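You operate a simulated robot arm through the tools that you are given. There is no shell and no other tool. Be economical: measure what you need, move in short steps, check, and stop when the job is done.

You are at the controls of a simulated two-armed robot. One attempt, no reset.

Task
Move the orange and black coils from their chucks into the coil tray.
Fine: slide the guide bar back first and forward again at the end; the other coils stay in; leave START, STOP, RESET and the turns knob. Where these are worked on the way, their far stop is far enough and under half their travel is too little: guide bar.

It is judged by the outcome, as a careful person would: the job done as asked, and still so three seconds after it is handed in. It fails if anything else is knocked over, pushed out of place, dropped, spilled or broken.

Robot
Two 7-joint arms with fingered hands on one trunk, on a base that drives. Base frame: it is fixed to the floor where the robot stands at the start and does not move with it; the origin is under the middle of the robot, x ahead of it, y to its left, z up; the surface under the hand at the start is at about z = 0.97. Readings come in m, degrees, newtons and seconds.
The left shoulder is at the start at [0.07, 0.132, 1.192], the right one opposite. With the tool pointing down near the work surface each hand reaches from about 0.38 to 0.64 m from the robot's upright axis, wherever it stands, measured 20 degrees to its own side. Places, roughly: guide bar [0.7, 0, 1.1]; inside of the coil tray [0.5, -0.5, 1]; rear reset button [1, -0.6, 1]; turns knob [0.1, -0.9, 1.1]; winder reset button [0.1, -0.8, 1.1]; winder start button [0.2, -0.7, 1.1]; winder stop button [0.1, -0.7, 1.1]. Payload 2.3 kg a hand.
The TCP of each hand is the grasp point between the finger pads, 0.025 m short of the fingertips. In the tool frame z runs along the fingers and y along their closing line. Largest opening 0.088 m; the body of the gripper starts 0.029 m behind the TCP. The gripper is a hand of 3 fingers: y runs from the thumb to the fingers, the wrist lies at [-0.013, -0.097, -0.162] in the tool frame.
Orientation is that of the tool frame in the base frame, as [roll, pitch, yaw] about the fixed x, y, z axes, in that order (R = Rz(yaw) Ry(pitch) Rx(roll)). With the fingers straight down and the wrist toward the robot, the tool's x, y and z point along [0, 1, 0], [1, 0, 0] and [0, 0, -1] of the base frame.

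Tools
- The arms move only by the tool step_arm. It takes "left_steps", "right_steps" or both (then of equal length, played together; a hand with none holds still); each is a list of rows, each an object of numbers (a shift or turn left out is 0): "dx", "dy", "dz": the shift along the tool's x, y, z in m; "wx", "wy", "wz": the turn, a rotation vector about the tool's x, y, z in degrees. In form: [{"dx": .., "dy": .., "dz": .., "wx": .., "wy": .., "wz": ..}, ...]. A call has 1 to 8 rows; each row shifts and turns the commanded pose from where the row before left it, along the tool's axes as they then stand. Rows are played at 5 a second. More than 0.05 m and 8.6 degrees between two rows, and nothing of the call is played. Where a pose cannot be reached the arm comes as near as it can. A force on the tool above 40 N (or 10 N above the force at the start of the call, whichever is more), or a blocked arm, ends the call early, and 0.2 s more pass. In this call time passes only in rows, and 0.2 s behind the last. It gives the time, the measured TCP pose, the force on the tool (base axes), the opening and the grip force at its end, in the units of the frame above (readings bear some noise), with the torque about the TCP (base axes, N m) and any sound that the robot's microphone picked up.
- Cameras (640 x 400 px; columns grow to the right, rows downward): "scene" is now at [0.1307, -0.0269, 1.5071]; the picture's right is [-0.34, -0.94, 0.00], its down [-0.61, 0.22, -0.76] and it looks along [0.71, -0.26, -0.65] (base axes); focal length 233 px, centre (320, 200). "left" rides on the left gripper at [-0.058, -0.085, -0.099] in its tool frame; the picture's right is [-0.67, -0.35, 0.66], its down [0.69, -0.63, 0.37] and it looks along [0.29, 0.69, 0.66] (tool axes); focal length 261 px, centre (320, 200). "right" rides on the right gripper at [0.058, -0.085, -0.099] in its tool frame; the picture's right is [-0.67, 0.35, -0.66], its down [-0.69, -0.63, 0.37] and it looks along [-0.29, 0.69, 0.66] (tool axes); focal length 261 px, centre (320, 200). There is no depth. A picture from a camera that has moved, and an enlarged one, comes with that camera's place and axes in the base frame and with its lens.
- capture(camera): a new picture of that camera. The clock stands still meanwhile.
- lift_body(by): slides the trunk up (or, below 0, down) by that many m; the arms and the scene camera ride with it, the base frame stays. It gives what a move gives, with no picture.
- roll_base(legs): drives the robot by 1 to 6 legs, each [ahead, left, turn to the left] in m, m and degrees, along the robot's own axes; the way and the turn of a leg run together, so that a leg with both is an arc; at most 1.5 m and 180 degrees a leg. The arms and the cameras ride along, it lands a little off, and it stops where it bumps. It gives what a move gives.
- set_fingers(index, middle, thumb_bend, thumb_turn, hand): sets how far each is bent, from 0 (flat) to 1 (curled in); at 0.3 the hand is open as for a grip, at 0.7 the pads meet at the TCP. One left out holds its place. A second passes; each finger stops where it meets its share of the squeeze, and holds until it gets a number again. It is the only way to open and close the hand. It gives what a move gives, with no picture; readings hold the bend of each and the force on the fingers (four entries, about 0 where the hand has none), thumb and palm. thumb_turn goes from beside the hand (0) to across from the fingers (1), as for a grip.
- pan_tilt(pan, tilt): turns the head with the scene camera to pan (to the left, within 86 degrees either way) and tilt (down, from -29 to 69), counted from straight ahead of the robot. It gives what a move gives.
- inspect(camera, box): a new picture of the part [left, top, right, bottom] of that camera's present view, enlarged. The clock stands still meanwhile.
- sign_off(): hands the job in; it is judged then, once.

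Work in short steps. Places have to be worked out from the pictures, the camera data and where the tool is seen: move nearer, look again, correct. Check each grasp and each placing, and mend what went wrong. You have 120 turns and 100 pictures in all, those below and enlarged ones among them. Open the grippers and draw the arms clear of the work before you hand the job in, unless the task says otherwise; then end with one line.

The tools are called as name(argument=value, ...) on one line, values as JSON. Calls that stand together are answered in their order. step_arm: Moves the arms, as the interface text tells. Its arguments: {"type":"object","properties":{"left_steps":{"type":"array","items":{"type":"object","properties":{"dx":{"type":"number"},"dy":{"type":"number"},"dz":{"type":"number"},"wx":{"type":"number"},"wy":{"type":"number"},"wz":{"type":"number"}}}},"right_steps":{"type":"array","items":{"type":"object","properties":{"dx":{"type":"number"},"dy":{"type":"number"},"dz":{"type":"number"},"wx":{"type":"number"},"wy":{"type":"number"},"wz":{"type":"number"}}}}},"required":[]} The other tools are called the same way: lift_body (by) slides the trunk up or down; set_fingers (index, middle, thumb_bend, thumb_turn, hand) moves the fingers one by one; roll_base (legs) drives the base; pan_tilt (pan, tilt) turns the head that bears the scene camera; capture (camera) takes a picture; inspect (camera, box) takes an enlarged picture of a part of a camera's view; sign_off () hands the job in.

At the start:

```text
time_s: 0.0
left_ee_pos: [0.3758, 0.0464, 1.3066]
left_orientation: [-180.0, 0.0, 90.1]
left_force: [0.6, 0.9, -0.8]
left_moment: [0.01, 0.0, -0.02]
left_finger_gap: 0.0878
left_finger_force: 0.1
left_shape: jaw
left_bend: [0.3, 0.3, 0.3, 0.98]
left_finger forces: [0.0, 0.1, 0.1, 0.0, 0.1, 0.0]
right_ee_pos: [0.3545, -0.2831, 1.3422]
right_orientation: [180.0, 0.0, 90.0]
right_force: [0.3, -0.5, 0.0]
right_moment: [-0.02, -0.04, 0.01]
right_finger_gap: 0.0876
right_finger_force: 0.1
right_shape: jaw
right_bend: [0.3, 0.3, 0.3, 0.98]
right_finger forces: [0.0, 0.1, 0.0, 0.0, 0.1, 0.1]
trunk travel left (down, up): [-0.75, 0.09]
robot x, y, heading: [0.0031, -0.0025, -0.1]
head pan, tilt: [-20.0, 40.7]
```

scene: 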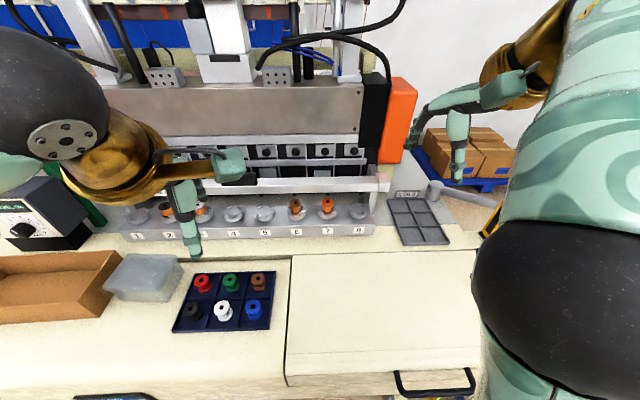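
right: 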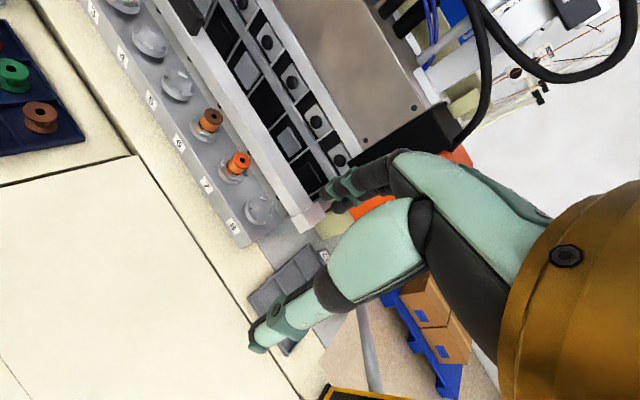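
left: 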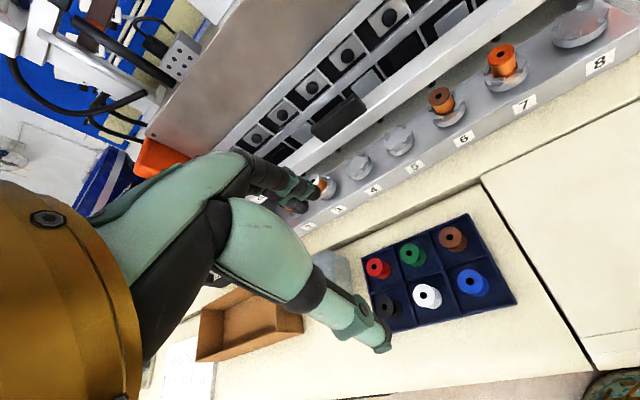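

I see chucks 1–8 with coils around 2, 3, 6 and 7 and a gray tray at the right. I zoom in for details.

inspect(camera="scene", box=[240, 130, 460, 260])

inspect(camera="scene", box=[90, 130, 310, 260])

inspect(camera="left", box=[240, 20, 620, 230])

```text
2.91 times, centred on (350, 195) of scene
camera zoom: at [0.1307, -0.0269, 1.5071], right [-0.34, -0.94, 0.0], down [-0.61, 0.22, -0.76], along [0.71, -0.26, -0.65], focal length 678 px, centre (233, 214)
```

zoom: 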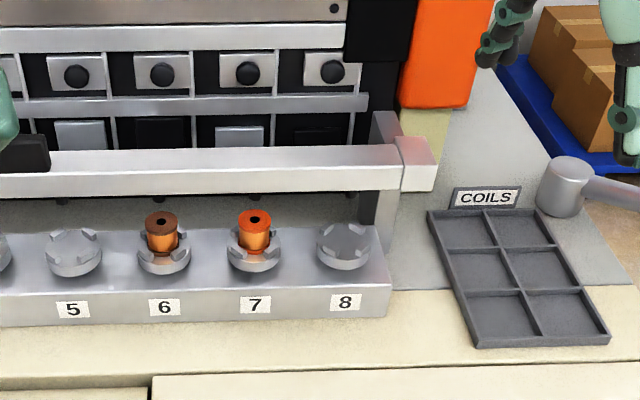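

```text
2.91 times, centred on (200, 195) of scene
camera zoom: at [0.1307, -0.0269, 1.5071], right [-0.34, -0.94, 0.0], down [-0.61, 0.22, -0.76], along [0.71, -0.26, -0.65], focal length 678 px, centre (669, 214)
```

zoom: 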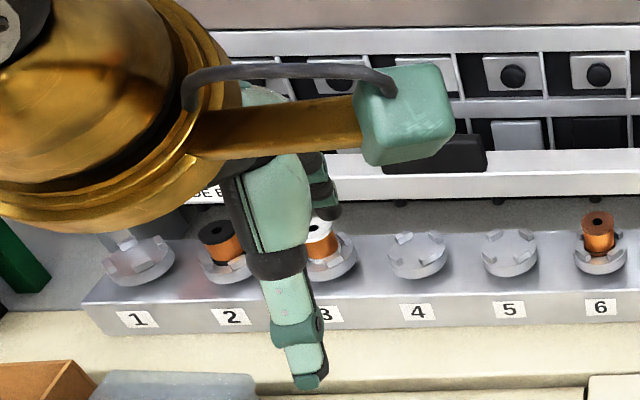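

```text
1.68 times, centred on (430, 125) of left
camera zoom: at [0.291, -0.0124, 1.4073], right [-0.35, -0.67, -0.66], down [-0.63, 0.69, -0.37], along [0.69, 0.29, -0.66], focal length 439 px, centre (135, 326)
```

zoom: 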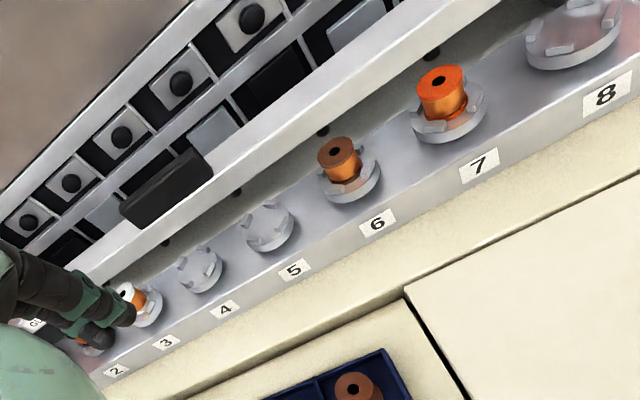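

Orange is at chuck 7, black at chuck 2, and the machine appears turned about -17° relative to me. I look at the desk edge and the surroundings before moving.

pan_tilt(pan=-18, tilt=66)

capture(camera="scene")

pan_tilt(pan=-60, tilt=50)

capture(camera="scene")

```text
time_s: 0.9
left_ee_pos: [0.3744, 0.0465, 1.308]
left_orientation: [-179.9, 0.1, 89.9]
left_force: [0.1, -0.1, 0.2]
left_moment: [-0.01, 0.02, -0.01]
left_finger_gap: 0.0875
left_finger_force: 0.0
left_shape: jaw
left_bend: [0.3, 0.3, 0.3, 0.98]
left_finger forces: [0.0, 0.0, 0.0, 0.1, 0.0, 0.1]
right_ee_pos: [0.3538, -0.2829, 1.343]
right_orientation: [180.0, 0.0, 90.0]
right_force: [1.0, 0.0, 0.1]
right_moment: [0.01, 0.0, -0.02]
right_finger_gap: 0.0877
right_finger_force: 0.1
right_shape: jaw
right_bend: [0.3, 0.3, 0.3, 0.98]
right_finger forces: [0.1, 0.0, 0.1, 0.0, 0.0, 0.1]
trunk travel left (down, up): [-0.75, 0.09]
robot x, y, heading: [-0.0031, -0.0056, -0.4]
head pan, tilt: [-18.0, 66.0]
```

```text
93 pictures are left
camera scene: at [0.1078, -0.0164, 1.4749], right [-0.31, -0.95, 0.0], down [-0.87, 0.28, -0.41], along [0.39, -0.13, -0.91], focal length 233 px, centre (320, 200)
```

scene: 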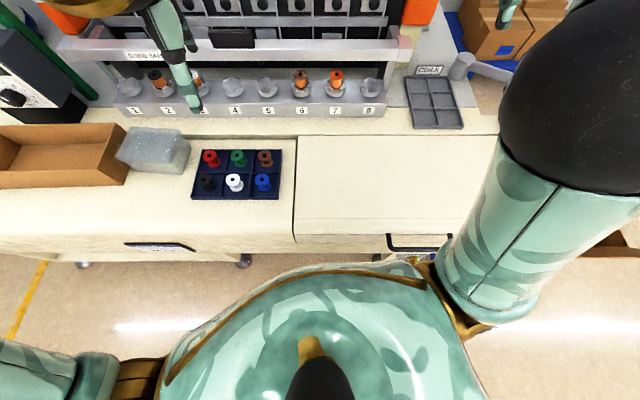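

```text
time_s: 2.0
left_ee_pos: [0.3754, 0.0465, 1.3091]
left_orientation: [-180.0, 0.0, 89.9]
left_force: [0.3, 0.4, -0.3]
left_moment: [0.03, 0.01, 0.02]
left_finger_gap: 0.0874
left_finger_force: 0.1
left_shape: jaw
left_bend: [0.3, 0.3, 0.3, 0.98]
left_finger forces: [0.0, 0.0, 0.0, 0.0, 0.1, 0.0]
right_ee_pos: [0.355, -0.2841, 1.3434]
right_orientation: [-179.9, 0.0, 89.9]
right_force: [-0.7, 0.2, -0.6]
right_moment: [0.01, -0.01, 0.0]
right_finger_gap: 0.0873
right_finger_force: 0.2
right_shape: jaw
right_bend: [0.3, 0.3, 0.3, 0.98]
right_finger forces: [0.0, 0.0, 0.1, 0.1, 0.0, 0.0]
trunk travel left (down, up): [-0.75, 0.09]
robot x, y, heading: [-0.0004, -0.0019, -0.3]
head pan, tilt: [-60.0, 50.0]
```

```text
92 pictures are left
camera scene: at [0.0898, -0.0645, 1.494], right [-0.87, -0.5, 0.0], down [-0.38, 0.66, -0.64], along [0.32, -0.56, -0.77], focal length 233 px, centre (320, 200)
```

scene: 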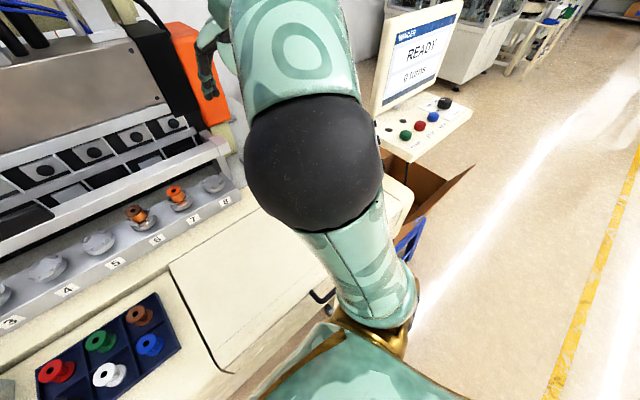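

The desk edge lies about 0.24 m ahead along the machine normal, with the winder panel off to the right. I turn to square up with the machine and look again.

roll_base(legs=[[0, 0, -17.2]])

pan_tilt(pan=0, tilt=35)

capture(camera="scene")

```text
time_s: 3.4
left_ee_pos: [0.372, -0.0677, 1.3076]
left_orientation: [180.0, 0.0, 72.8]
left_force: [0.0, 0.1, 0.1]
left_moment: [-0.04, 0.02, -0.04]
left_finger_gap: 0.0879
left_finger_force: 0.0
left_shape: jaw
left_bend: [0.3, 0.3, 0.3, 0.98]
left_finger forces: [0.0, 0.0, 0.0, 0.0, 0.0, 0.0]
right_ee_pos: [0.2544, -0.3752, 1.3427]
right_orientation: [-180.0, 0.0, 72.6]
right_force: [0.1, 0.7, -0.6]
right_moment: [-0.01, -0.01, 0.01]
right_finger_gap: 0.0875
right_finger_force: 0.0
right_shape: jaw
right_bend: [0.3, 0.3, 0.3, 0.98]
right_finger forces: [0.0, 0.0, 0.1, 0.0, 0.0, 0.0]
trunk travel left (down, up): [-0.75, 0.09]
robot x, y, heading: [-0.0035, 0.0017, -17.4]
head pan, tilt: [-60.0, 50.0]
```

```text
time_s: 4.7
left_ee_pos: [0.372, -0.0681, 1.3079]
left_orientation: [-179.9, 0.0, 72.7]
left_force: [0.4, 0.2, 0.0]
left_moment: [0.0, 0.01, 0.0]
left_finger_gap: 0.0875
left_finger_force: 0.0
left_shape: jaw
left_bend: [0.3, 0.3, 0.3, 0.98]
left_finger forces: [0.0, 0.0, 0.0, 0.0, 0.0, 0.0]
right_ee_pos: [0.2533, -0.3757, 1.3423]
right_orientation: [180.0, 0.0, 72.7]
right_force: [0.3, -0.2, -0.3]
right_moment: [-0.02, 0.03, 0.04]
right_finger_gap: 0.0874
right_finger_force: 0.0
right_shape: jaw
right_bend: [0.3, 0.3, 0.3, 0.98]
right_finger forces: [0.0, 0.0, 0.1, 0.0, 0.0, 0.0]
trunk travel left (down, up): [-0.75, 0.09]
robot x, y, heading: [0.0042, 0.0035, -17.4]
head pan, tilt: [0.0, 35.0]
```

```text
91 pictures are left
camera scene: at [0.133, -0.0391, 1.5157], right [-0.3, -0.95, 0.0], down [-0.55, 0.17, -0.82], along [0.78, -0.24, -0.57], focal length 233 px, centre (320, 200)
```

scene: 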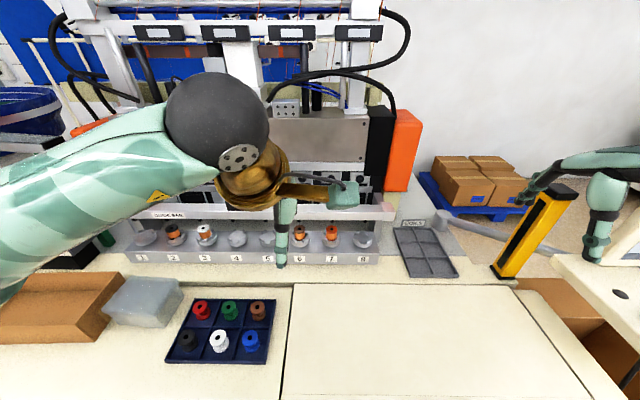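

The view is now square to the machine, and the left hand can do the guide bar from about 0.15 m left while the right does chuck 7. I drive left and look down at the clearance.

roll_base(legs=[[0, 0.15, 0]])

pan_tilt(pan=0, tilt=69)

capture(camera="scene")

capture(camera="left")

capture(camera="right")

```text
time_s: 6.0
left_ee_pos: [0.4144, 0.0694, 1.3075]
left_orientation: [180.0, -0.2, 72.6]
left_force: [-0.2, -0.4, 0.5]
left_moment: [0.01, 0.01, 0.03]
left_finger_gap: 0.0875
left_finger_force: 0.0
left_shape: jaw
left_bend: [0.3, 0.3, 0.3, 0.98]
left_finger forces: [0.1, 0.0, 0.0, 0.1, 0.0, 0.1]
right_ee_pos: [0.2964, -0.2382, 1.3412]
right_orientation: [-179.9, -0.3, 72.6]
right_force: [0.4, -1.1, -0.2]
right_moment: [0.06, -0.04, 0.0]
right_finger_gap: 0.0877
right_finger_force: 0.1
right_shape: jaw
right_bend: [0.3, 0.3, 0.3, 0.98]
right_finger forces: [0.0, 0.0, 0.0, 0.0, 0.0, 0.1]
trunk travel left (down, up): [-0.75, 0.09]
robot x, y, heading: [0.0476, 0.1422, -17.4]
head pan, tilt: [0.0, 35.0]
```

```text
time_s: 7.0
left_ee_pos: [0.4163, 0.0749, 1.3083]
left_orientation: [180.0, 0.0, 72.7]
left_force: [-0.1, 0.1, 0.5]
left_moment: [-0.02, 0.02, 0.02]
left_finger_gap: 0.0877
left_finger_force: 0.1
left_shape: jaw
left_bend: [0.3, 0.3, 0.3, 0.98]
left_finger forces: [0.0, 0.1, 0.0, 0.0, 0.0, 0.0]
right_ee_pos: [0.298, -0.2344, 1.3442]
right_orientation: [-179.9, 0.0, 72.7]
right_force: [0.7, -0.3, 0.0]
right_moment: [-0.04, 0.02, 0.01]
right_finger_gap: 0.0877
right_finger_force: 0.0
right_shape: jaw
right_bend: [0.3, 0.3, 0.3, 0.98]
right_finger forces: [0.1, 0.0, 0.0, 0.0, 0.0, 0.0]
trunk travel left (down, up): [-0.75, 0.09]
robot x, y, heading: [0.0427, 0.1421, -17.2]
head pan, tilt: [0.0, 68.8]
```

```text
90 pictures are left
camera scene: at [0.1466, 0.1124, 1.4721], right [-0.3, -0.95, 0.0], down [-0.89, 0.28, -0.36], along [0.35, -0.11, -0.93], focal length 233 px, centre (320, 200)
```

scene: 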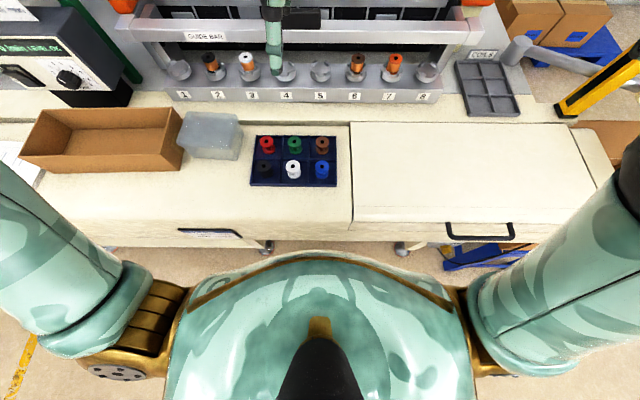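

```text
89 pictures are left
camera left: at [0.3185, 0.0436, 1.4073], right [-0.53, -0.54, -0.66], down [-0.4, 0.84, -0.37], along [0.75, 0.07, -0.66], focal length 261 px, centre (320, 200)
```

left: 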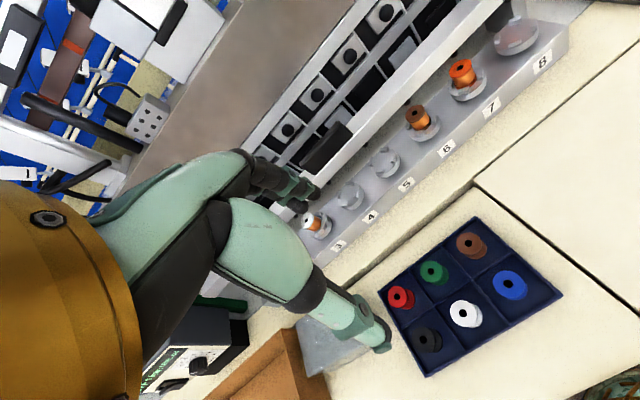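

```text
88 pictures are left
camera right: at [0.2337, -0.1527, 1.4422], right [0.13, -0.74, 0.66], down [-0.81, -0.47, -0.37], along [0.58, -0.48, -0.66], focal length 261 px, centre (320, 200)
```

right: 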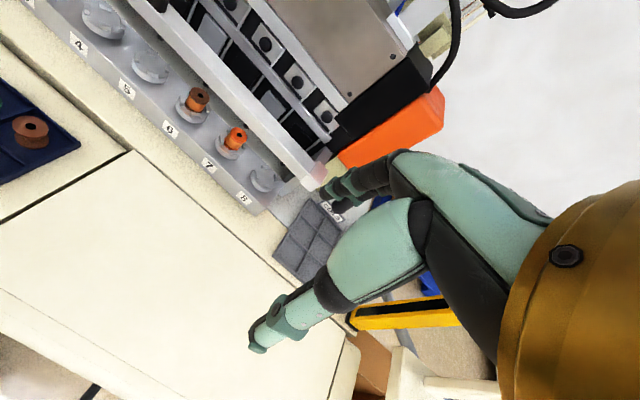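

Triangulating gives the orange coil top at about [0.586,-0.215,1.066] and the bar handle at about [0.64,0.00,1.17], directly above the chucks. I inspect the handle and bar ends.

inspect(camera="left", box=[220, 40, 540, 240])

inspect(camera="right", box=[130, 0, 450, 200])

pan_tilt(pan=0, tilt=45)

inspect(camera="scene", box=[100, 60, 500, 310])

```text
2.00 times, centred on (380, 140) of left
camera zoom: at [0.3185, 0.0436, 1.4073], right [-0.53, -0.54, -0.66], down [-0.4, 0.84, -0.37], along [0.75, 0.07, -0.66], focal length 521 px, centre (200, 320)
```

zoom: 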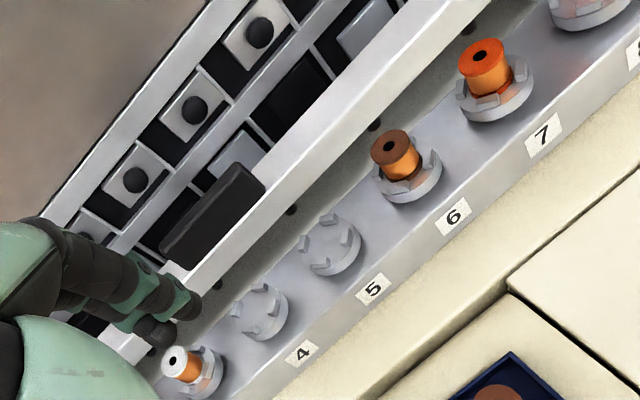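

```text
2.00 times, centred on (290, 100) of right
camera zoom: at [0.2337, -0.1527, 1.4422], right [0.13, -0.74, 0.66], down [-0.81, -0.47, -0.37], along [0.58, -0.48, -0.66], focal length 521 px, centre (380, 400)
```

zoom: 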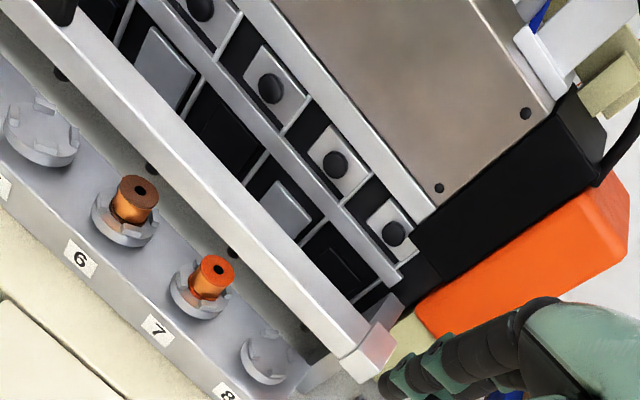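

```text
time_s: 7.9
left_ee_pos: [0.4162, 0.0739, 1.3073]
left_orientation: [-180.0, 0.1, 72.7]
left_force: [0.9, 0.1, 0.1]
left_moment: [0.02, 0.04, -0.02]
left_finger_gap: 0.0875
left_finger_force: 0.0
left_shape: jaw
left_bend: [0.3, 0.3, 0.3, 0.98]
left_finger forces: [0.0, 0.0, 0.0, 0.1, 0.0, 0.0]
right_ee_pos: [0.2973, -0.2353, 1.3428]
right_orientation: [-180.0, 0.0, 72.6]
right_force: [0.2, -0.7, 0.9]
right_moment: [0.01, -0.01, -0.03]
right_finger_gap: 0.0874
right_finger_force: 0.1
right_shape: jaw
right_bend: [0.3, 0.3, 0.3, 0.98]
right_finger forces: [0.1, 0.0, 0.0, 0.1, 0.1, 0.0]
trunk travel left (down, up): [-0.75, 0.09]
robot x, y, heading: [0.0425, 0.1437, -17.8]
head pan, tilt: [0.0, 45.0]
```

```text
1.60 times, centred on (300, 185) of scene
camera zoom: at [0.1706, 0.1044, 1.5009], right [-0.3, -0.95, 0.0], down [-0.68, 0.21, -0.71], along [0.67, -0.21, -0.71], focal length 373 px, centre (352, 224)
```

zoom: 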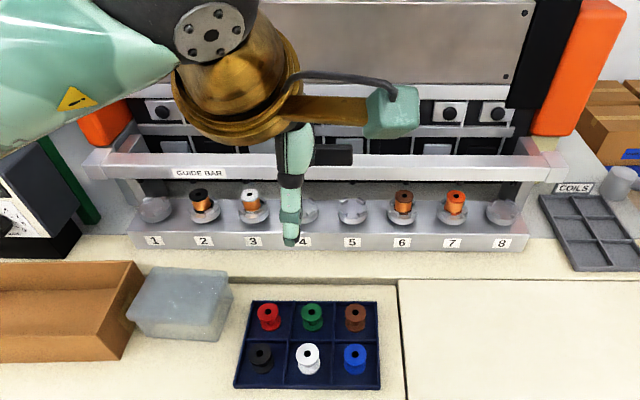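

The handle is a black block on the bar, about n=0.61 from me. I move the left hand ahead of it at height, open, to judge reach and position.

step_arm(left_steps=[{"dy": 0.04}, {"dy": 0.04}, {"dy": 0.04}, {"dy": 0.03}])

capture(camera="left")

capture(camera="scene")

```text
time_s: 8.9
left_ee_pos: [0.5362, 0.0338, 1.2891]
left_orientation: [-180.0, -0.1, 72.6]
left_force: [-0.8, 0.4, 0.5]
left_moment: [0.02, 0.0, 0.02]
left_finger_gap: 0.0879
left_finger_force: 0.1
left_shape: jaw
left_bend: [0.3, 0.3, 0.3, 0.98]
left_finger forces: [0.0, 0.0, 0.1, 0.0, 0.0, 0.0]
left hand out of reach, approached as far as the arm can: row 3, 4
right_ee_pos: [0.2987, -0.2355, 1.3423]
right_orientation: [-179.9, 0.0, 72.5]
right_force: [0.1, -0.4, 0.0]
right_moment: [0.04, 0.03, -0.01]
right_finger_gap: 0.0873
right_finger_force: 0.0
right_shape: jaw
right_bend: [0.3, 0.3, 0.3, 0.98]
right_finger forces: [0.0, 0.0, 0.0, 0.0, 0.1, 0.0]
trunk travel left (down, up): [-0.75, 0.09]
robot x, y, heading: [0.0447, 0.1452, -17.3]
head pan, tilt: [0.0, 45.0]
```

```text
84 pictures are left
camera left: at [0.4378, 0.0033, 1.3889], right [-0.53, -0.53, -0.66], down [-0.4, 0.84, -0.36], along [0.75, 0.07, -0.66], focal length 261 px, centre (320, 200)
```

left: 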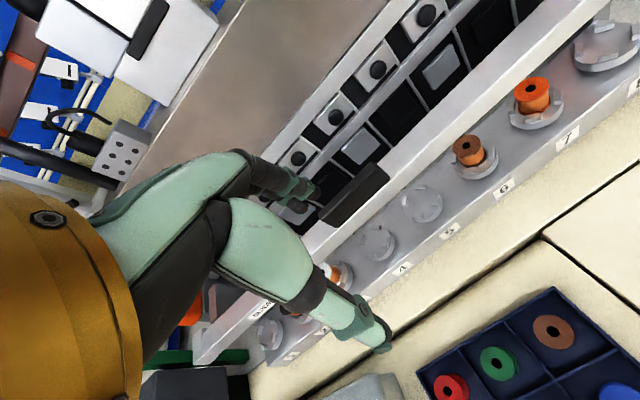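

```text
83 pictures are left
camera scene: at [0.171, 0.1044, 1.5009], right [-0.3, -0.95, 0.0], down [-0.68, 0.21, -0.71], along [0.67, -0.21, -0.71], focal length 233 px, centre (320, 200)
```

scene: 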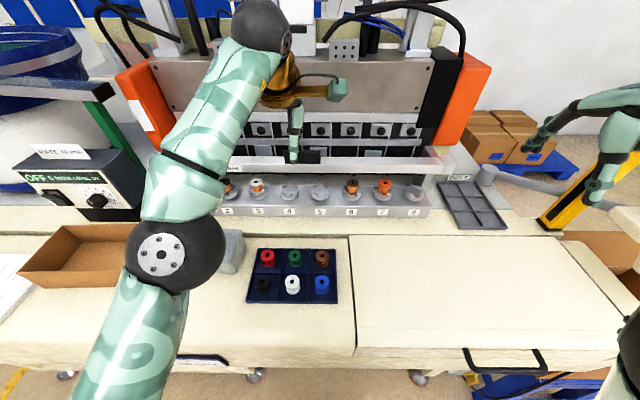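

The arm reaches its limit here (handle at n≈0.613, z≈1.17), so I shift right 0.09 m to align the left shoulder with it and edge ahead 0.05 m, and raise the trunk.

roll_base(legs=[[0, -0.09, 0], [0.05, 0, 0]])

lift_body(by=0.08)

pan_tilt(pan=0, tilt=50)

capture(camera="scene")

```text
time_s: 10.5
left_ee_pos: [0.5461, -0.0617, 1.2938]
left_orientation: [179.5, 0.1, 72.6]
left_force: [-0.7, -0.8, 0.4]
left_moment: [0.01, -0.02, -0.02]
left_finger_gap: 0.0877
left_finger_force: 0.2
left_shape: jaw
left_bend: [0.3, 0.3, 0.3, 0.98]
left_finger forces: [0.0, 0.0, 0.0, 0.0, 0.0, 0.1]
right_ee_pos: [0.3088, -0.3304, 1.3463]
right_orientation: [179.5, 0.1, 72.5]
right_force: [-0.8, -0.2, -0.1]
right_moment: [-0.02, -0.03, -0.04]
right_finger_gap: 0.0876
right_finger_force: 0.1
right_shape: jaw
right_bend: [0.3, 0.3, 0.3, 0.98]
right_finger forces: [0.1, 0.0, 0.1, 0.0, 0.1, 0.0]
trunk travel left (down, up): [-0.75, 0.09]
robot x, y, heading: [0.0678, 0.0406, -17.5]
head pan, tilt: [0.0, 45.0]
```

```text
time_s: 11.7
left_ee_pos: [0.5545, -0.0664, 1.3694]
left_orientation: [180.0, 0.0, 72.6]
left_force: [-0.4, -0.4, -0.2]
left_moment: [-0.02, -0.01, -0.02]
left_finger_gap: 0.0877
left_finger_force: 0.1
left_shape: jaw
left_bend: [0.3, 0.3, 0.3, 0.98]
left_finger forces: [0.0, 0.0, 0.0, 0.0, 0.0, 0.0]
right_ee_pos: [0.3177, -0.3349, 1.4236]
right_orientation: [-180.0, -0.1, 72.5]
right_force: [-0.2, -0.5, 0.5]
right_moment: [0.0, -0.02, 0.01]
right_finger_gap: 0.0877
right_finger_force: 0.1
right_shape: jaw
right_bend: [0.3, 0.3, 0.3, 0.98]
right_finger forces: [0.0, 0.0, 0.0, 0.0, 0.0, 0.0]
trunk travel left (down, up): [-0.83, 0.01]
robot x, y, heading: [0.0633, 0.0417, -17.4]
head pan, tilt: [0.0, 45.0]
```

```text
time_s: 12.3
left_ee_pos: [0.5539, -0.0672, 1.3707]
left_orientation: [-180.0, 0.0, 72.6]
left_force: [-0.8, 0.1, 0.1]
left_moment: [-0.02, -0.05, -0.03]
left_finger_gap: 0.0877
left_finger_force: 0.0
left_shape: jaw
left_bend: [0.3, 0.3, 0.3, 0.98]
left_finger forces: [0.0, 0.0, 0.1, 0.0, 0.0, 0.1]
right_ee_pos: [0.3161, -0.3345, 1.4234]
right_orientation: [-180.0, 0.0, 72.4]
right_force: [0.8, -0.4, 0.4]
right_moment: [0.0, -0.01, 0.0]
right_finger_gap: 0.0876
right_finger_force: 0.0
right_shape: jaw
right_bend: [0.3, 0.3, 0.3, 0.98]
right_finger forces: [0.0, 0.0, 0.0, 0.1, 0.0, 0.0]
trunk travel left (down, up): [-0.83, 0.01]
robot x, y, heading: [0.0654, 0.0417, -17.4]
head pan, tilt: [0.0, 50.0]
```

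```text
82 pictures are left
camera scene: at [0.1865, 0.0058, 1.5741], right [-0.3, -0.95, 0.0], down [-0.73, 0.23, -0.64], along [0.61, -0.19, -0.77], focal length 233 px, centre (320, 200)
```

scene: 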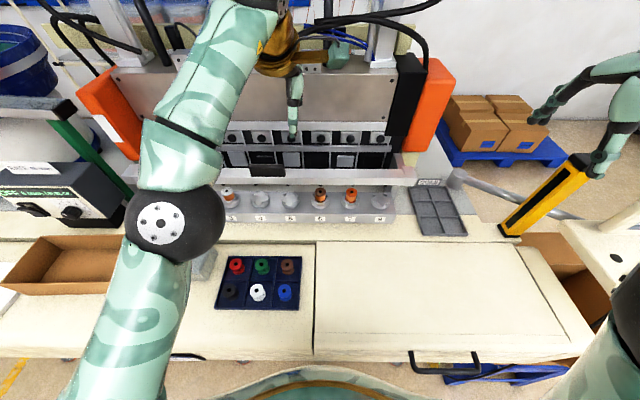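

The base moved freely. Now I bring the left hand over the handle's line, lower, and tilt the fingers forward about 25° for reach.

step_arm(left_steps=[{"dx": 0.03, "dz": 0.035}, {"dx": 0.03, "dz": 0.035}, {"dx": 0.03, "dz": 0.03}, {"wx": -8.3}, {"wx": -8.3}, {"wx": -8.4}])

capture(camera="left")

capture(camera="scene")

```text
time_s: 13.8
left_ee_pos: [0.5817, 0.0202, 1.2696]
left_orientation: [154.9, 0.0, 72.6]
left_force: [0.1, 0.7, 0.0]
left_moment: [-0.03, -0.01, 0.0]
left_finger_gap: 0.0875
left_finger_force: 0.1
left_shape: jaw
left_bend: [0.3, 0.3, 0.3, 0.98]
left_finger forces: [0.0, 0.0, 0.0, 0.0, 0.1, 0.0]
right_ee_pos: [0.3165, -0.3347, 1.4228]
right_orientation: [-179.9, -0.1, 72.4]
right_force: [-0.4, -0.5, -0.9]
right_moment: [0.03, 0.03, -0.01]
right_finger_gap: 0.0877
right_finger_force: 0.0
right_shape: jaw
right_bend: [0.3, 0.3, 0.3, 0.98]
right_finger forces: [0.0, 0.0, 0.0, 0.0, 0.0, 0.0]
trunk travel left (down, up): [-0.83, 0.01]
robot x, y, heading: [0.0655, 0.0435, -17.2]
head pan, tilt: [0.0, 50.0]
```

```text
81 pictures are left
camera left: at [0.4506, -0.0003, 1.3237], right [-0.24, -0.63, -0.74], down [-0.19, 0.78, -0.6], along [0.95, 0.0, -0.3], focal length 261 px, centre (320, 200)
```

left: 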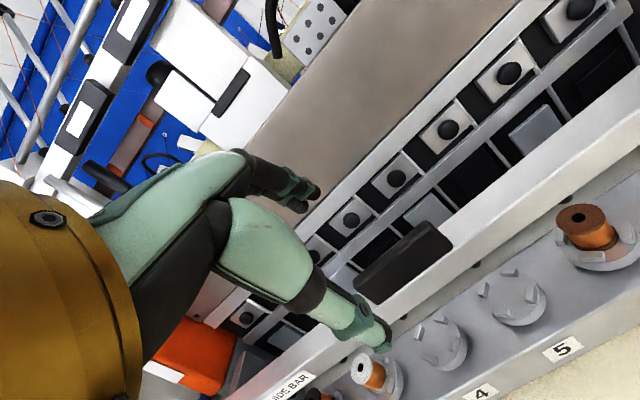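

```text
80 pictures are left
camera scene: at [0.1863, 0.0061, 1.5741], right [-0.3, -0.95, 0.0], down [-0.73, 0.23, -0.64], along [0.61, -0.19, -0.77], focal length 233 px, centre (320, 200)
```

scene: 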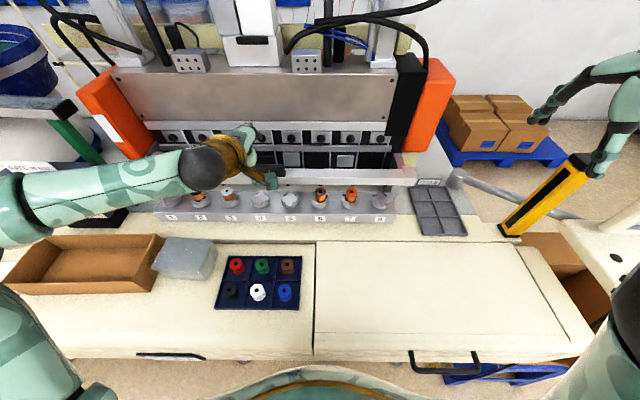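

I zoom in on the handle to see its faces and how it sits on the bar.

inspect(camera="left", box=[300, 180, 500, 330])

inspect(camera="scene", box=[140, 110, 440, 240])

```text
2.67 times, centred on (400, 255) of left
camera zoom: at [0.4506, -0.0003, 1.3237], right [-0.24, -0.63, -0.74], down [-0.19, 0.78, -0.6], along [0.95, 0.0, -0.3], focal length 695 px, centre (107, 53)
```

zoom: 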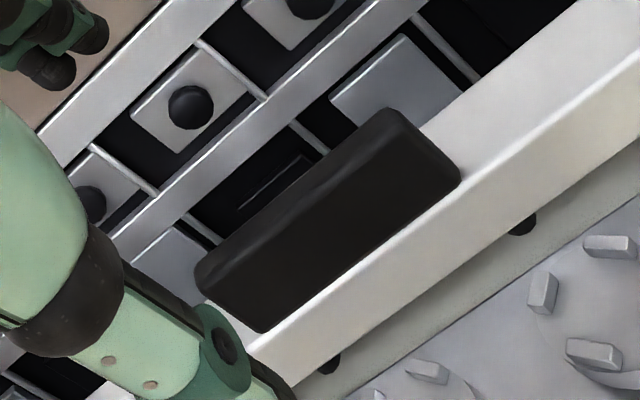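

```text
2.13 times, centred on (290, 175) of scene
camera zoom: at [0.1863, 0.0061, 1.5741], right [-0.3, -0.95, 0.0], down [-0.73, 0.23, -0.64], along [0.61, -0.19, -0.77], focal length 497 px, centre (384, 253)
```

zoom: 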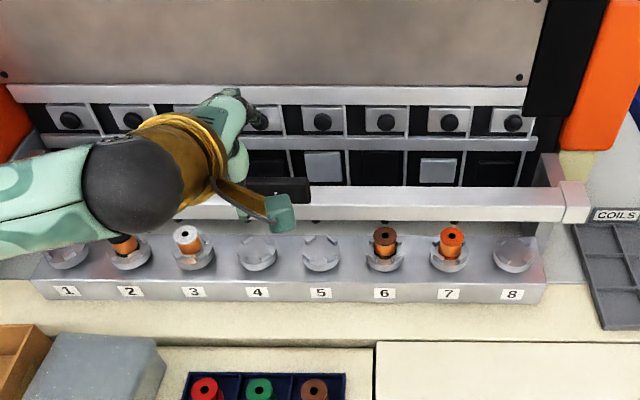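

The handle is a block on top of the bar (front face n≈0.605, z≈1.153–1.185). I close the left fingers and lower in front of it to push with the knuckled tips.

set_fingers(hand="left", index=0.7, middle=0.7, thumb_bend=0.7)

step_arm(left_steps=[{"dy": -0.012, "dz": 0.026}, {"dy": -0.012, "dz": 0.026}, {"dy": -0.012, "dz": 0.025}])

capture(camera="left")

```text
time_s: 14.8
left_ee_pos: [0.5807, 0.0196, 1.2701]
left_orientation: [155.0, 0.0, 72.6]
left_force: [0.3, -0.4, 0.0]
left_moment: [0.04, 0.0, 0.03]
left_finger_gap: 0.0
left_finger_force: 0.0
left_shape: fingers
left_bend: [0.7, 0.7, 0.7, 0.98]
left_finger forces: [0.1, 0.0, 0.0, 0.0, 0.0, 0.0]
right_ee_pos: [0.3159, -0.3345, 1.4227]
right_orientation: [180.0, -0.1, 72.6]
right_force: [-0.7, 0.9, 0.3]
right_moment: [-0.01, 0.0, -0.01]
right_finger_gap: 0.0875
right_finger_force: 0.2
right_shape: jaw
right_bend: [0.3, 0.3, 0.3, 0.98]
right_finger forces: [0.1, 0.0, 0.0, 0.1, 0.1, 0.0]
trunk travel left (down, up): [-0.83, 0.01]
robot x, y, heading: [0.0651, 0.0424, -17.3]
head pan, tilt: [0.0, 50.0]
```

```text
time_s: 15.6
left_ee_pos: [0.5809, 0.0201, 1.1843]
left_orientation: [154.9, 0.1, 72.6]
left_force: [0.3, 0.8, -0.5]
left_moment: [-0.03, -0.02, 0.02]
left_finger_gap: 0.0
left_finger_force: 0.1
left_shape: fingers
left_bend: [0.7, 0.7, 0.7, 0.98]
left_finger forces: [0.0, 0.0, 0.0, 0.1, 0.0, 0.0]
right_ee_pos: [0.3177, -0.3358, 1.423]
right_orientation: [-180.0, 0.0, 72.5]
right_force: [-0.2, -0.5, -0.5]
right_moment: [0.02, 0.04, -0.01]
right_finger_gap: 0.0875
right_finger_force: 0.0
right_shape: jaw
right_bend: [0.3, 0.3, 0.3, 0.98]
right_finger forces: [0.0, 0.0, 0.0, 0.1, 0.1, 0.0]
trunk travel left (down, up): [-0.83, 0.01]
robot x, y, heading: [0.0629, 0.0439, -17.4]
head pan, tilt: [0.0, 50.0]
```

```text
77 pictures are left
camera left: at [0.4511, -0.0009, 1.2386], right [-0.24, -0.63, -0.74], down [-0.19, 0.78, -0.6], along [0.95, 0.0, -0.31], focal length 261 px, centre (320, 200)
```

left: 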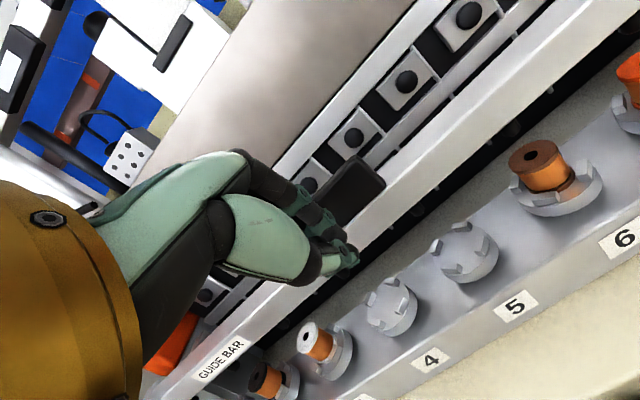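

The closed fingers are just in front of the handle. I push along the machine normal in small rows and watch the force.

step_arm(left_steps=[{"dy": 0.0136, "dz": 0.0063}, {"dy": 0.0136, "dz": 0.0063}, {"dy": 0.0136, "dz": 0.0063}, {"dy": 0.0136, "dz": 0.0063}])

capture(camera="left")

inspect(camera="scene", box=[140, 110, 440, 240])

```text
time_s: 16.6
left_ee_pos: [0.6391, -0.0001, 1.1838]
left_orientation: [155.1, 0.0, 72.5]
left_force: [-0.1, 1.0, 0.0]
left_moment: [-0.04, -0.02, 0.0]
left_finger_gap: 0.0
left_finger_force: 0.1
left_shape: fingers
left_bend: [0.7, 0.7, 0.7, 0.98]
left_finger forces: [0.0, 0.1, 0.0, 0.0, 0.0, 0.1]
right_ee_pos: [0.3173, -0.3357, 1.4223]
right_orientation: [180.0, 0.0, 72.6]
right_force: [-0.5, -0.2, -0.1]
right_moment: [0.02, -0.01, -0.04]
right_finger_gap: 0.0877
right_finger_force: 0.0
right_shape: jaw
right_bend: [0.3, 0.3, 0.3, 0.98]
right_finger forces: [0.0, 0.0, 0.1, 0.0, 0.1, 0.0]
trunk travel left (down, up): [-0.83, 0.01]
robot x, y, heading: [0.0652, 0.037, -17.6]
head pan, tilt: [0.0, 50.0]
```

```text
76 pictures are left
camera left: at [0.509, -0.0199, 1.2387], right [-0.24, -0.63, -0.74], down [-0.19, 0.78, -0.6], along [0.95, 0.0, -0.3], focal length 261 px, centre (320, 200)
```

left: 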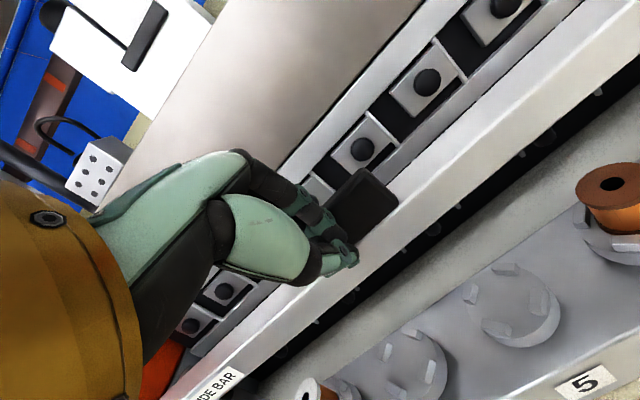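

```text
2.13 times, centred on (290, 175) of scene
camera zoom: at [0.1876, 0.005, 1.5739], right [-0.3, -0.95, 0.0], down [-0.73, 0.23, -0.64], along [0.61, -0.19, -0.77], focal length 497 px, centre (384, 253)
```

zoom: 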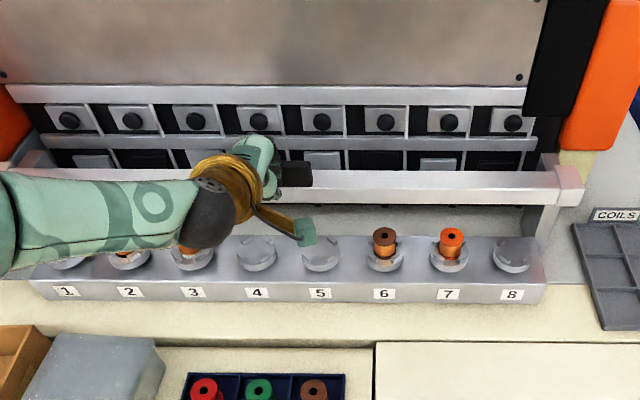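

The bar is sliding back under almost no force. I continue pushing to find its stop.

step_arm(left_steps=[{"dy": 0.0136, "dz": 0.0063}, {"dy": 0.0136, "dz": 0.0063}, {"dy": 0.0136, "dz": 0.0063}, {"dy": 0.0136, "dz": 0.0063}])

inspect(camera="scene", box=[140, 110, 440, 240])

```text
time_s: 17.6
left_ee_pos: [0.6963, -0.0182, 1.1866]
left_orientation: [155.0, 0.0, 72.5]
left_force: [-0.1, 1.1, 1.0]
left_moment: [0.01, -0.04, -0.05]
left_finger_gap: 0.0
left_finger_force: 0.1
left_shape: fingers
left_bend: [0.7, 0.7, 0.7, 0.98]
left_finger forces: [0.0, 0.0, 0.0, 0.0, 0.0, 0.1]
right_ee_pos: [0.3175, -0.3355, 1.4228]
right_orientation: [-180.0, 0.1, 72.5]
right_force: [0.0, 0.1, -0.1]
right_moment: [-0.03, 0.02, -0.02]
right_finger_gap: 0.0878
right_finger_force: 0.0
right_shape: jaw
right_bend: [0.3, 0.3, 0.3, 0.98]
right_finger forces: [0.1, 0.0, 0.1, 0.0, 0.0, 0.0]
trunk travel left (down, up): [-0.83, 0.01]
robot x, y, heading: [0.0643, 0.0443, -17.6]
head pan, tilt: [0.0, 50.0]
```

```text
2.13 times, centred on (290, 175) of scene
camera zoom: at [0.1875, 0.005, 1.5739], right [-0.3, -0.95, 0.0], down [-0.73, 0.23, -0.64], along [0.61, -0.19, -0.77], focal length 497 px, centre (384, 253)
```

zoom: 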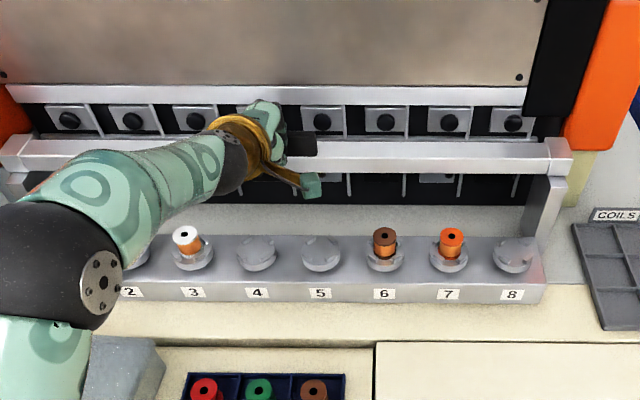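

It still slides freely; I push a bit further, watching for the stop.

step_arm(left_steps=[{"dy": 0.0136, "dz": 0.0063}, {"dy": 0.0136, "dz": 0.0063}, {"dy": 0.009, "dz": 0.0042}])

inspect(camera="scene", box=[140, 110, 440, 240])

capture(camera="left")

```text
time_s: 18.4
left_ee_pos: [0.7175, -0.0232, 1.1964]
left_orientation: [154.1, 0.0, 72.5]
left_force: [-27.9, 8.6, 6.4]
left_moment: [0.18, 0.28, 0.04]
left_finger_gap: 0.0
left_finger_force: 17.8
left_shape: fingers
left_bend: [0.72, 0.73, 0.65, 0.97]
left_finger forces: [22.4, 12.1, 0.1, 0.1, 0.0, 0.0]
right_ee_pos: [0.2972, -0.3287, 1.4275]
right_orientation: [179.1, 0.0, 72.6]
right_force: [-0.4, -0.9, 0.4]
right_moment: [-0.03, 0.0, -0.03]
right_finger_gap: 0.0872
right_finger_force: 0.0
right_shape: jaw
right_bend: [0.3, 0.3, 0.3, 0.98]
right_finger forces: [0.1, 0.0, 0.1, 0.1, 0.0, 0.0]
trunk travel left (down, up): [-0.83, 0.01]
robot x, y, heading: [0.0611, 0.0435, -17.3]
head pan, tilt: [0.0, 50.0]
```

```text
2.13 times, centred on (290, 175) of scene
camera zoom: at [0.1646, 0.0132, 1.5759], right [-0.3, -0.95, 0.0], down [-0.72, 0.23, -0.65], along [0.62, -0.2, -0.76], focal length 497 px, centre (384, 253)
```

zoom: 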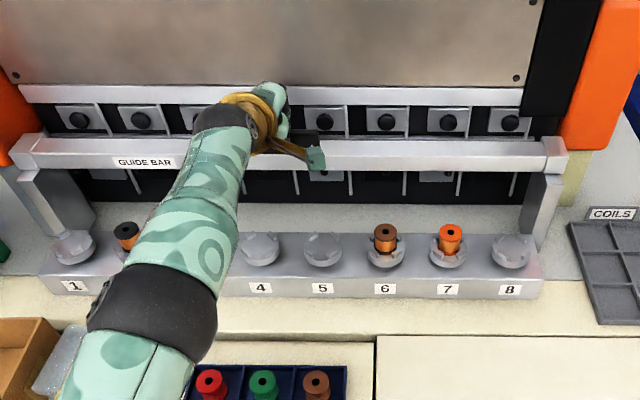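

```text
72 pictures are left
camera left: at [0.5867, -0.043, 1.2481], right [-0.23, -0.63, -0.74], down [-0.18, 0.78, -0.6], along [0.96, 0.0, -0.29], focal length 261 px, centre (320, 200)
```

left: 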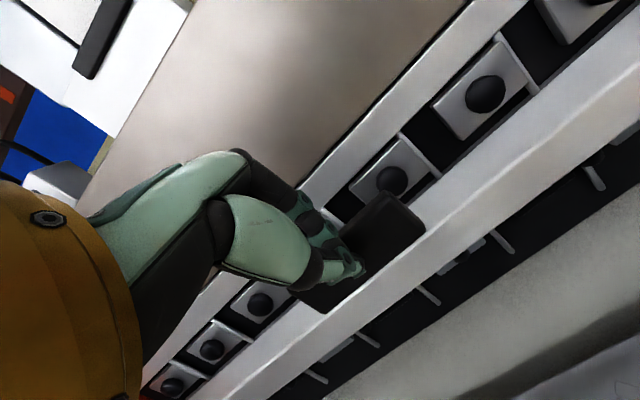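

The bar hit its rear stop (28 N), so I back the left hand off, lift and withdraw it.

step_arm(left_steps=[{"dy": -0.018, "dz": -0.0085}, {"dy": -0.036, "dz": -0.017}, {"dy": 0.021, "dz": -0.045}, {"dy": 0.021, "dz": -0.045}, {"dy": -0.036, "dz": -0.017}, {"dy": -0.036, "dz": -0.017}, {"dy": -0.036, "dz": -0.017}, {"dy": -0.036, "dz": -0.017}])

capture(camera="scene")

capture(camera="right")

```text
time_s: 20.1
left_ee_pos: [0.5631, 0.0261, 1.284]
left_orientation: [154.9, 0.0, 72.5]
left_force: [0.4, -0.2, -1.0]
left_moment: [0.03, 0.02, -0.02]
left_finger_gap: 0.0
left_finger_force: 0.0
left_shape: fingers
left_bend: [0.7, 0.7, 0.7, 0.97]
left_finger forces: [0.0, 0.0, 0.1, 0.0, 0.0, 0.0]
left hand out of reach, approached as far as the arm can: row 8
right_ee_pos: [0.3172, -0.3341, 1.422]
right_orientation: [180.0, 0.0, 72.5]
right_force: [0.2, 0.6, 0.5]
right_moment: [-0.04, 0.02, 0.01]
right_finger_gap: 0.0876
right_finger_force: 0.1
right_shape: jaw
right_bend: [0.3, 0.3, 0.3, 0.98]
right_finger forces: [0.1, 0.0, 0.0, 0.0, 0.0, 0.0]
trunk travel left (down, up): [-0.83, 0.01]
robot x, y, heading: [0.0648, 0.0402, -17.3]
head pan, tilt: [0.0, 50.0]
```

```text
71 pictures are left
camera scene: at [0.1875, 0.0056, 1.5739], right [-0.3, -0.95, 0.0], down [-0.73, 0.23, -0.64], along [0.61, -0.19, -0.77], focal length 233 px, centre (320, 200)
```

scene: 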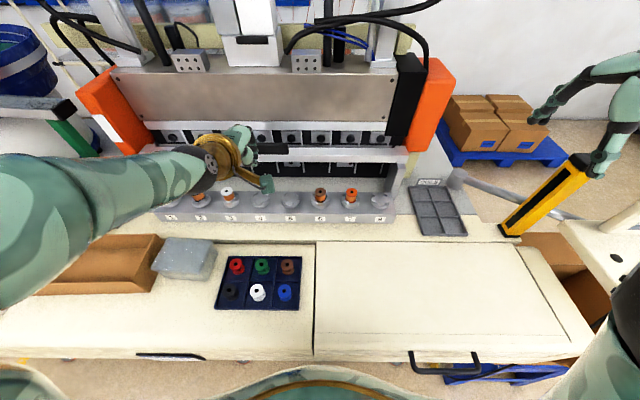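

```text
70 pictures are left
camera right: at [0.254, -0.2532, 1.5221], right [0.13, -0.74, 0.66], down [-0.81, -0.47, -0.37], along [0.58, -0.48, -0.66], focal length 261 px, centre (320, 200)
```

right: 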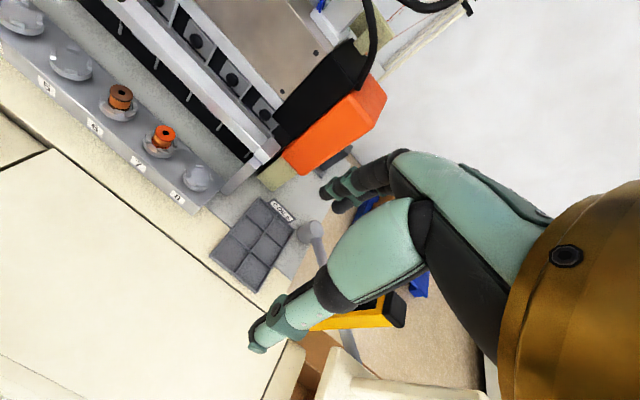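

Guide bar is fully back. Now I bring the right hand toward chuck 7 at height, with a 15° forward tilt for clearance from the bar.

step_arm(right_steps=[{"dx": 0.0485, "dz": 0.04}, {"dx": 0.0485, "dz": 0.04}, {"dx": 0.0485, "dz": 0.04}, {"dx": 0.0485, "dz": 0.04}, {"dy": 0.04}, {"dy": 0.04}, {"dy": 0.02, "wx": -7.5}, {"dy": 0.02, "wx": -7.5}])

capture(camera="right")

capture(camera="scene")

```text
refused: row 1 steps farther than a row can; nothing moved
```

```text
69 pictures are left
camera right: at [0.254, -0.2532, 1.5221], right [0.13, -0.74, 0.66], down [-0.81, -0.47, -0.37], along [0.58, -0.48, -0.66], focal length 261 px, centre (320, 200)
```

right: 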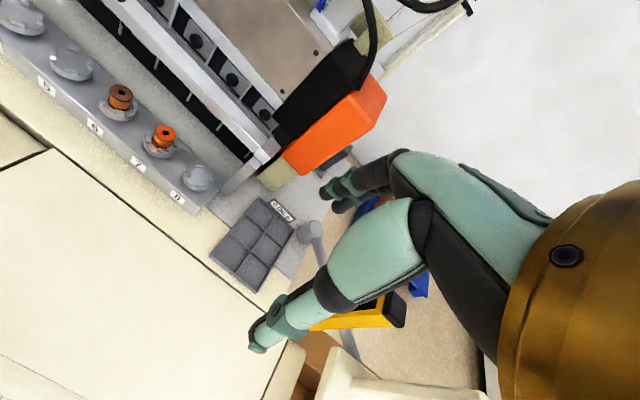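

```text
68 pictures are left
camera scene: at [0.1875, 0.0056, 1.5739], right [-0.3, -0.95, 0.0], down [-0.73, 0.23, -0.64], along [0.61, -0.19, -0.77], focal length 233 px, centre (320, 200)
```

scene: 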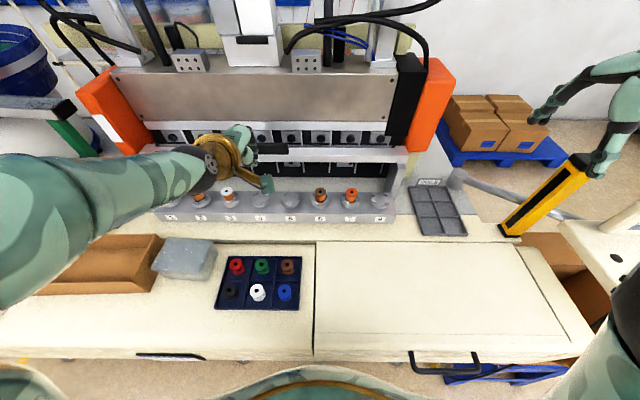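

The rows were too long; nothing moved. Fresh views put the orange coil top at [0.592,-0.212,1.066]; I redo the move with shorter rows.

step_arm(right_steps=[{"dx": 0.035, "dz": 0.03}, {"dx": 0.035, "dz": 0.03}, {"dx": 0.035, "dz": 0.03}, {"dx": 0.035, "dz": 0.03}, {"dx": 0.029, "dz": 0.03}, {"dx": 0.029, "dy": 0.02}, {"dy": 0.03, "wx": -7.5}, {"dy": 0.03, "wx": -7.5}])

capture(camera="right")

```text
time_s: 21.9
left_ee_pos: [0.5631, 0.0261, 1.2849]
left_orientation: [155.0, 0.0, 72.6]
left_force: [0.8, 0.7, -0.3]
left_moment: [0.0, 0.0, 0.01]
left_finger_gap: 0.0001
left_finger_force: 0.1
left_shape: fingers
left_bend: [0.7, 0.7, 0.7, 0.97]
left_finger forces: [0.0, 0.0, 0.0, 0.0, 0.1, 0.0]
right_ee_pos: [0.5045, -0.2373, 1.2861]
right_orientation: [164.7, -0.5, 72.5]
right_force: [0.4, -0.2, -0.1]
right_moment: [0.0, -0.01, 0.0]
right_finger_gap: 0.0877
right_finger_force: 0.2
right_shape: jaw
right_bend: [0.3, 0.3, 0.3, 0.98]
right_finger forces: [0.0, 0.1, 0.1, 0.0, 0.0, 0.0]
right hand out of reach, approached as far as the arm can: row 2, 3, 4, 5
trunk travel left (down, up): [-0.83, 0.01]
robot x, y, heading: [0.0592, 0.0414, -17.3]
head pan, tilt: [0.0, 50.0]
```

```text
67 pictures are left
camera right: at [0.4188, -0.1494, 1.3615], right [-0.05, -0.69, 0.72], down [-0.69, -0.49, -0.53], along [0.72, -0.52, -0.46], focal length 261 px, centre (320, 200)
```

right: 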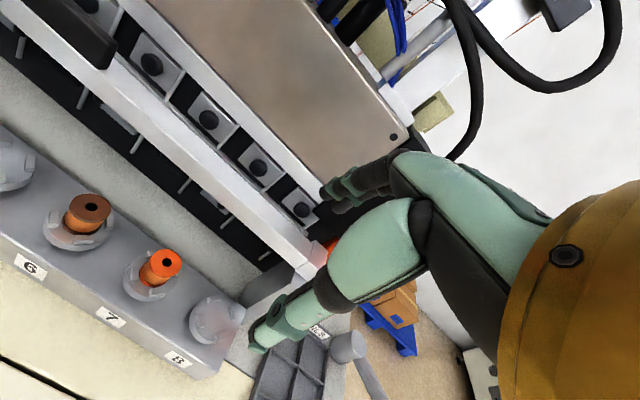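

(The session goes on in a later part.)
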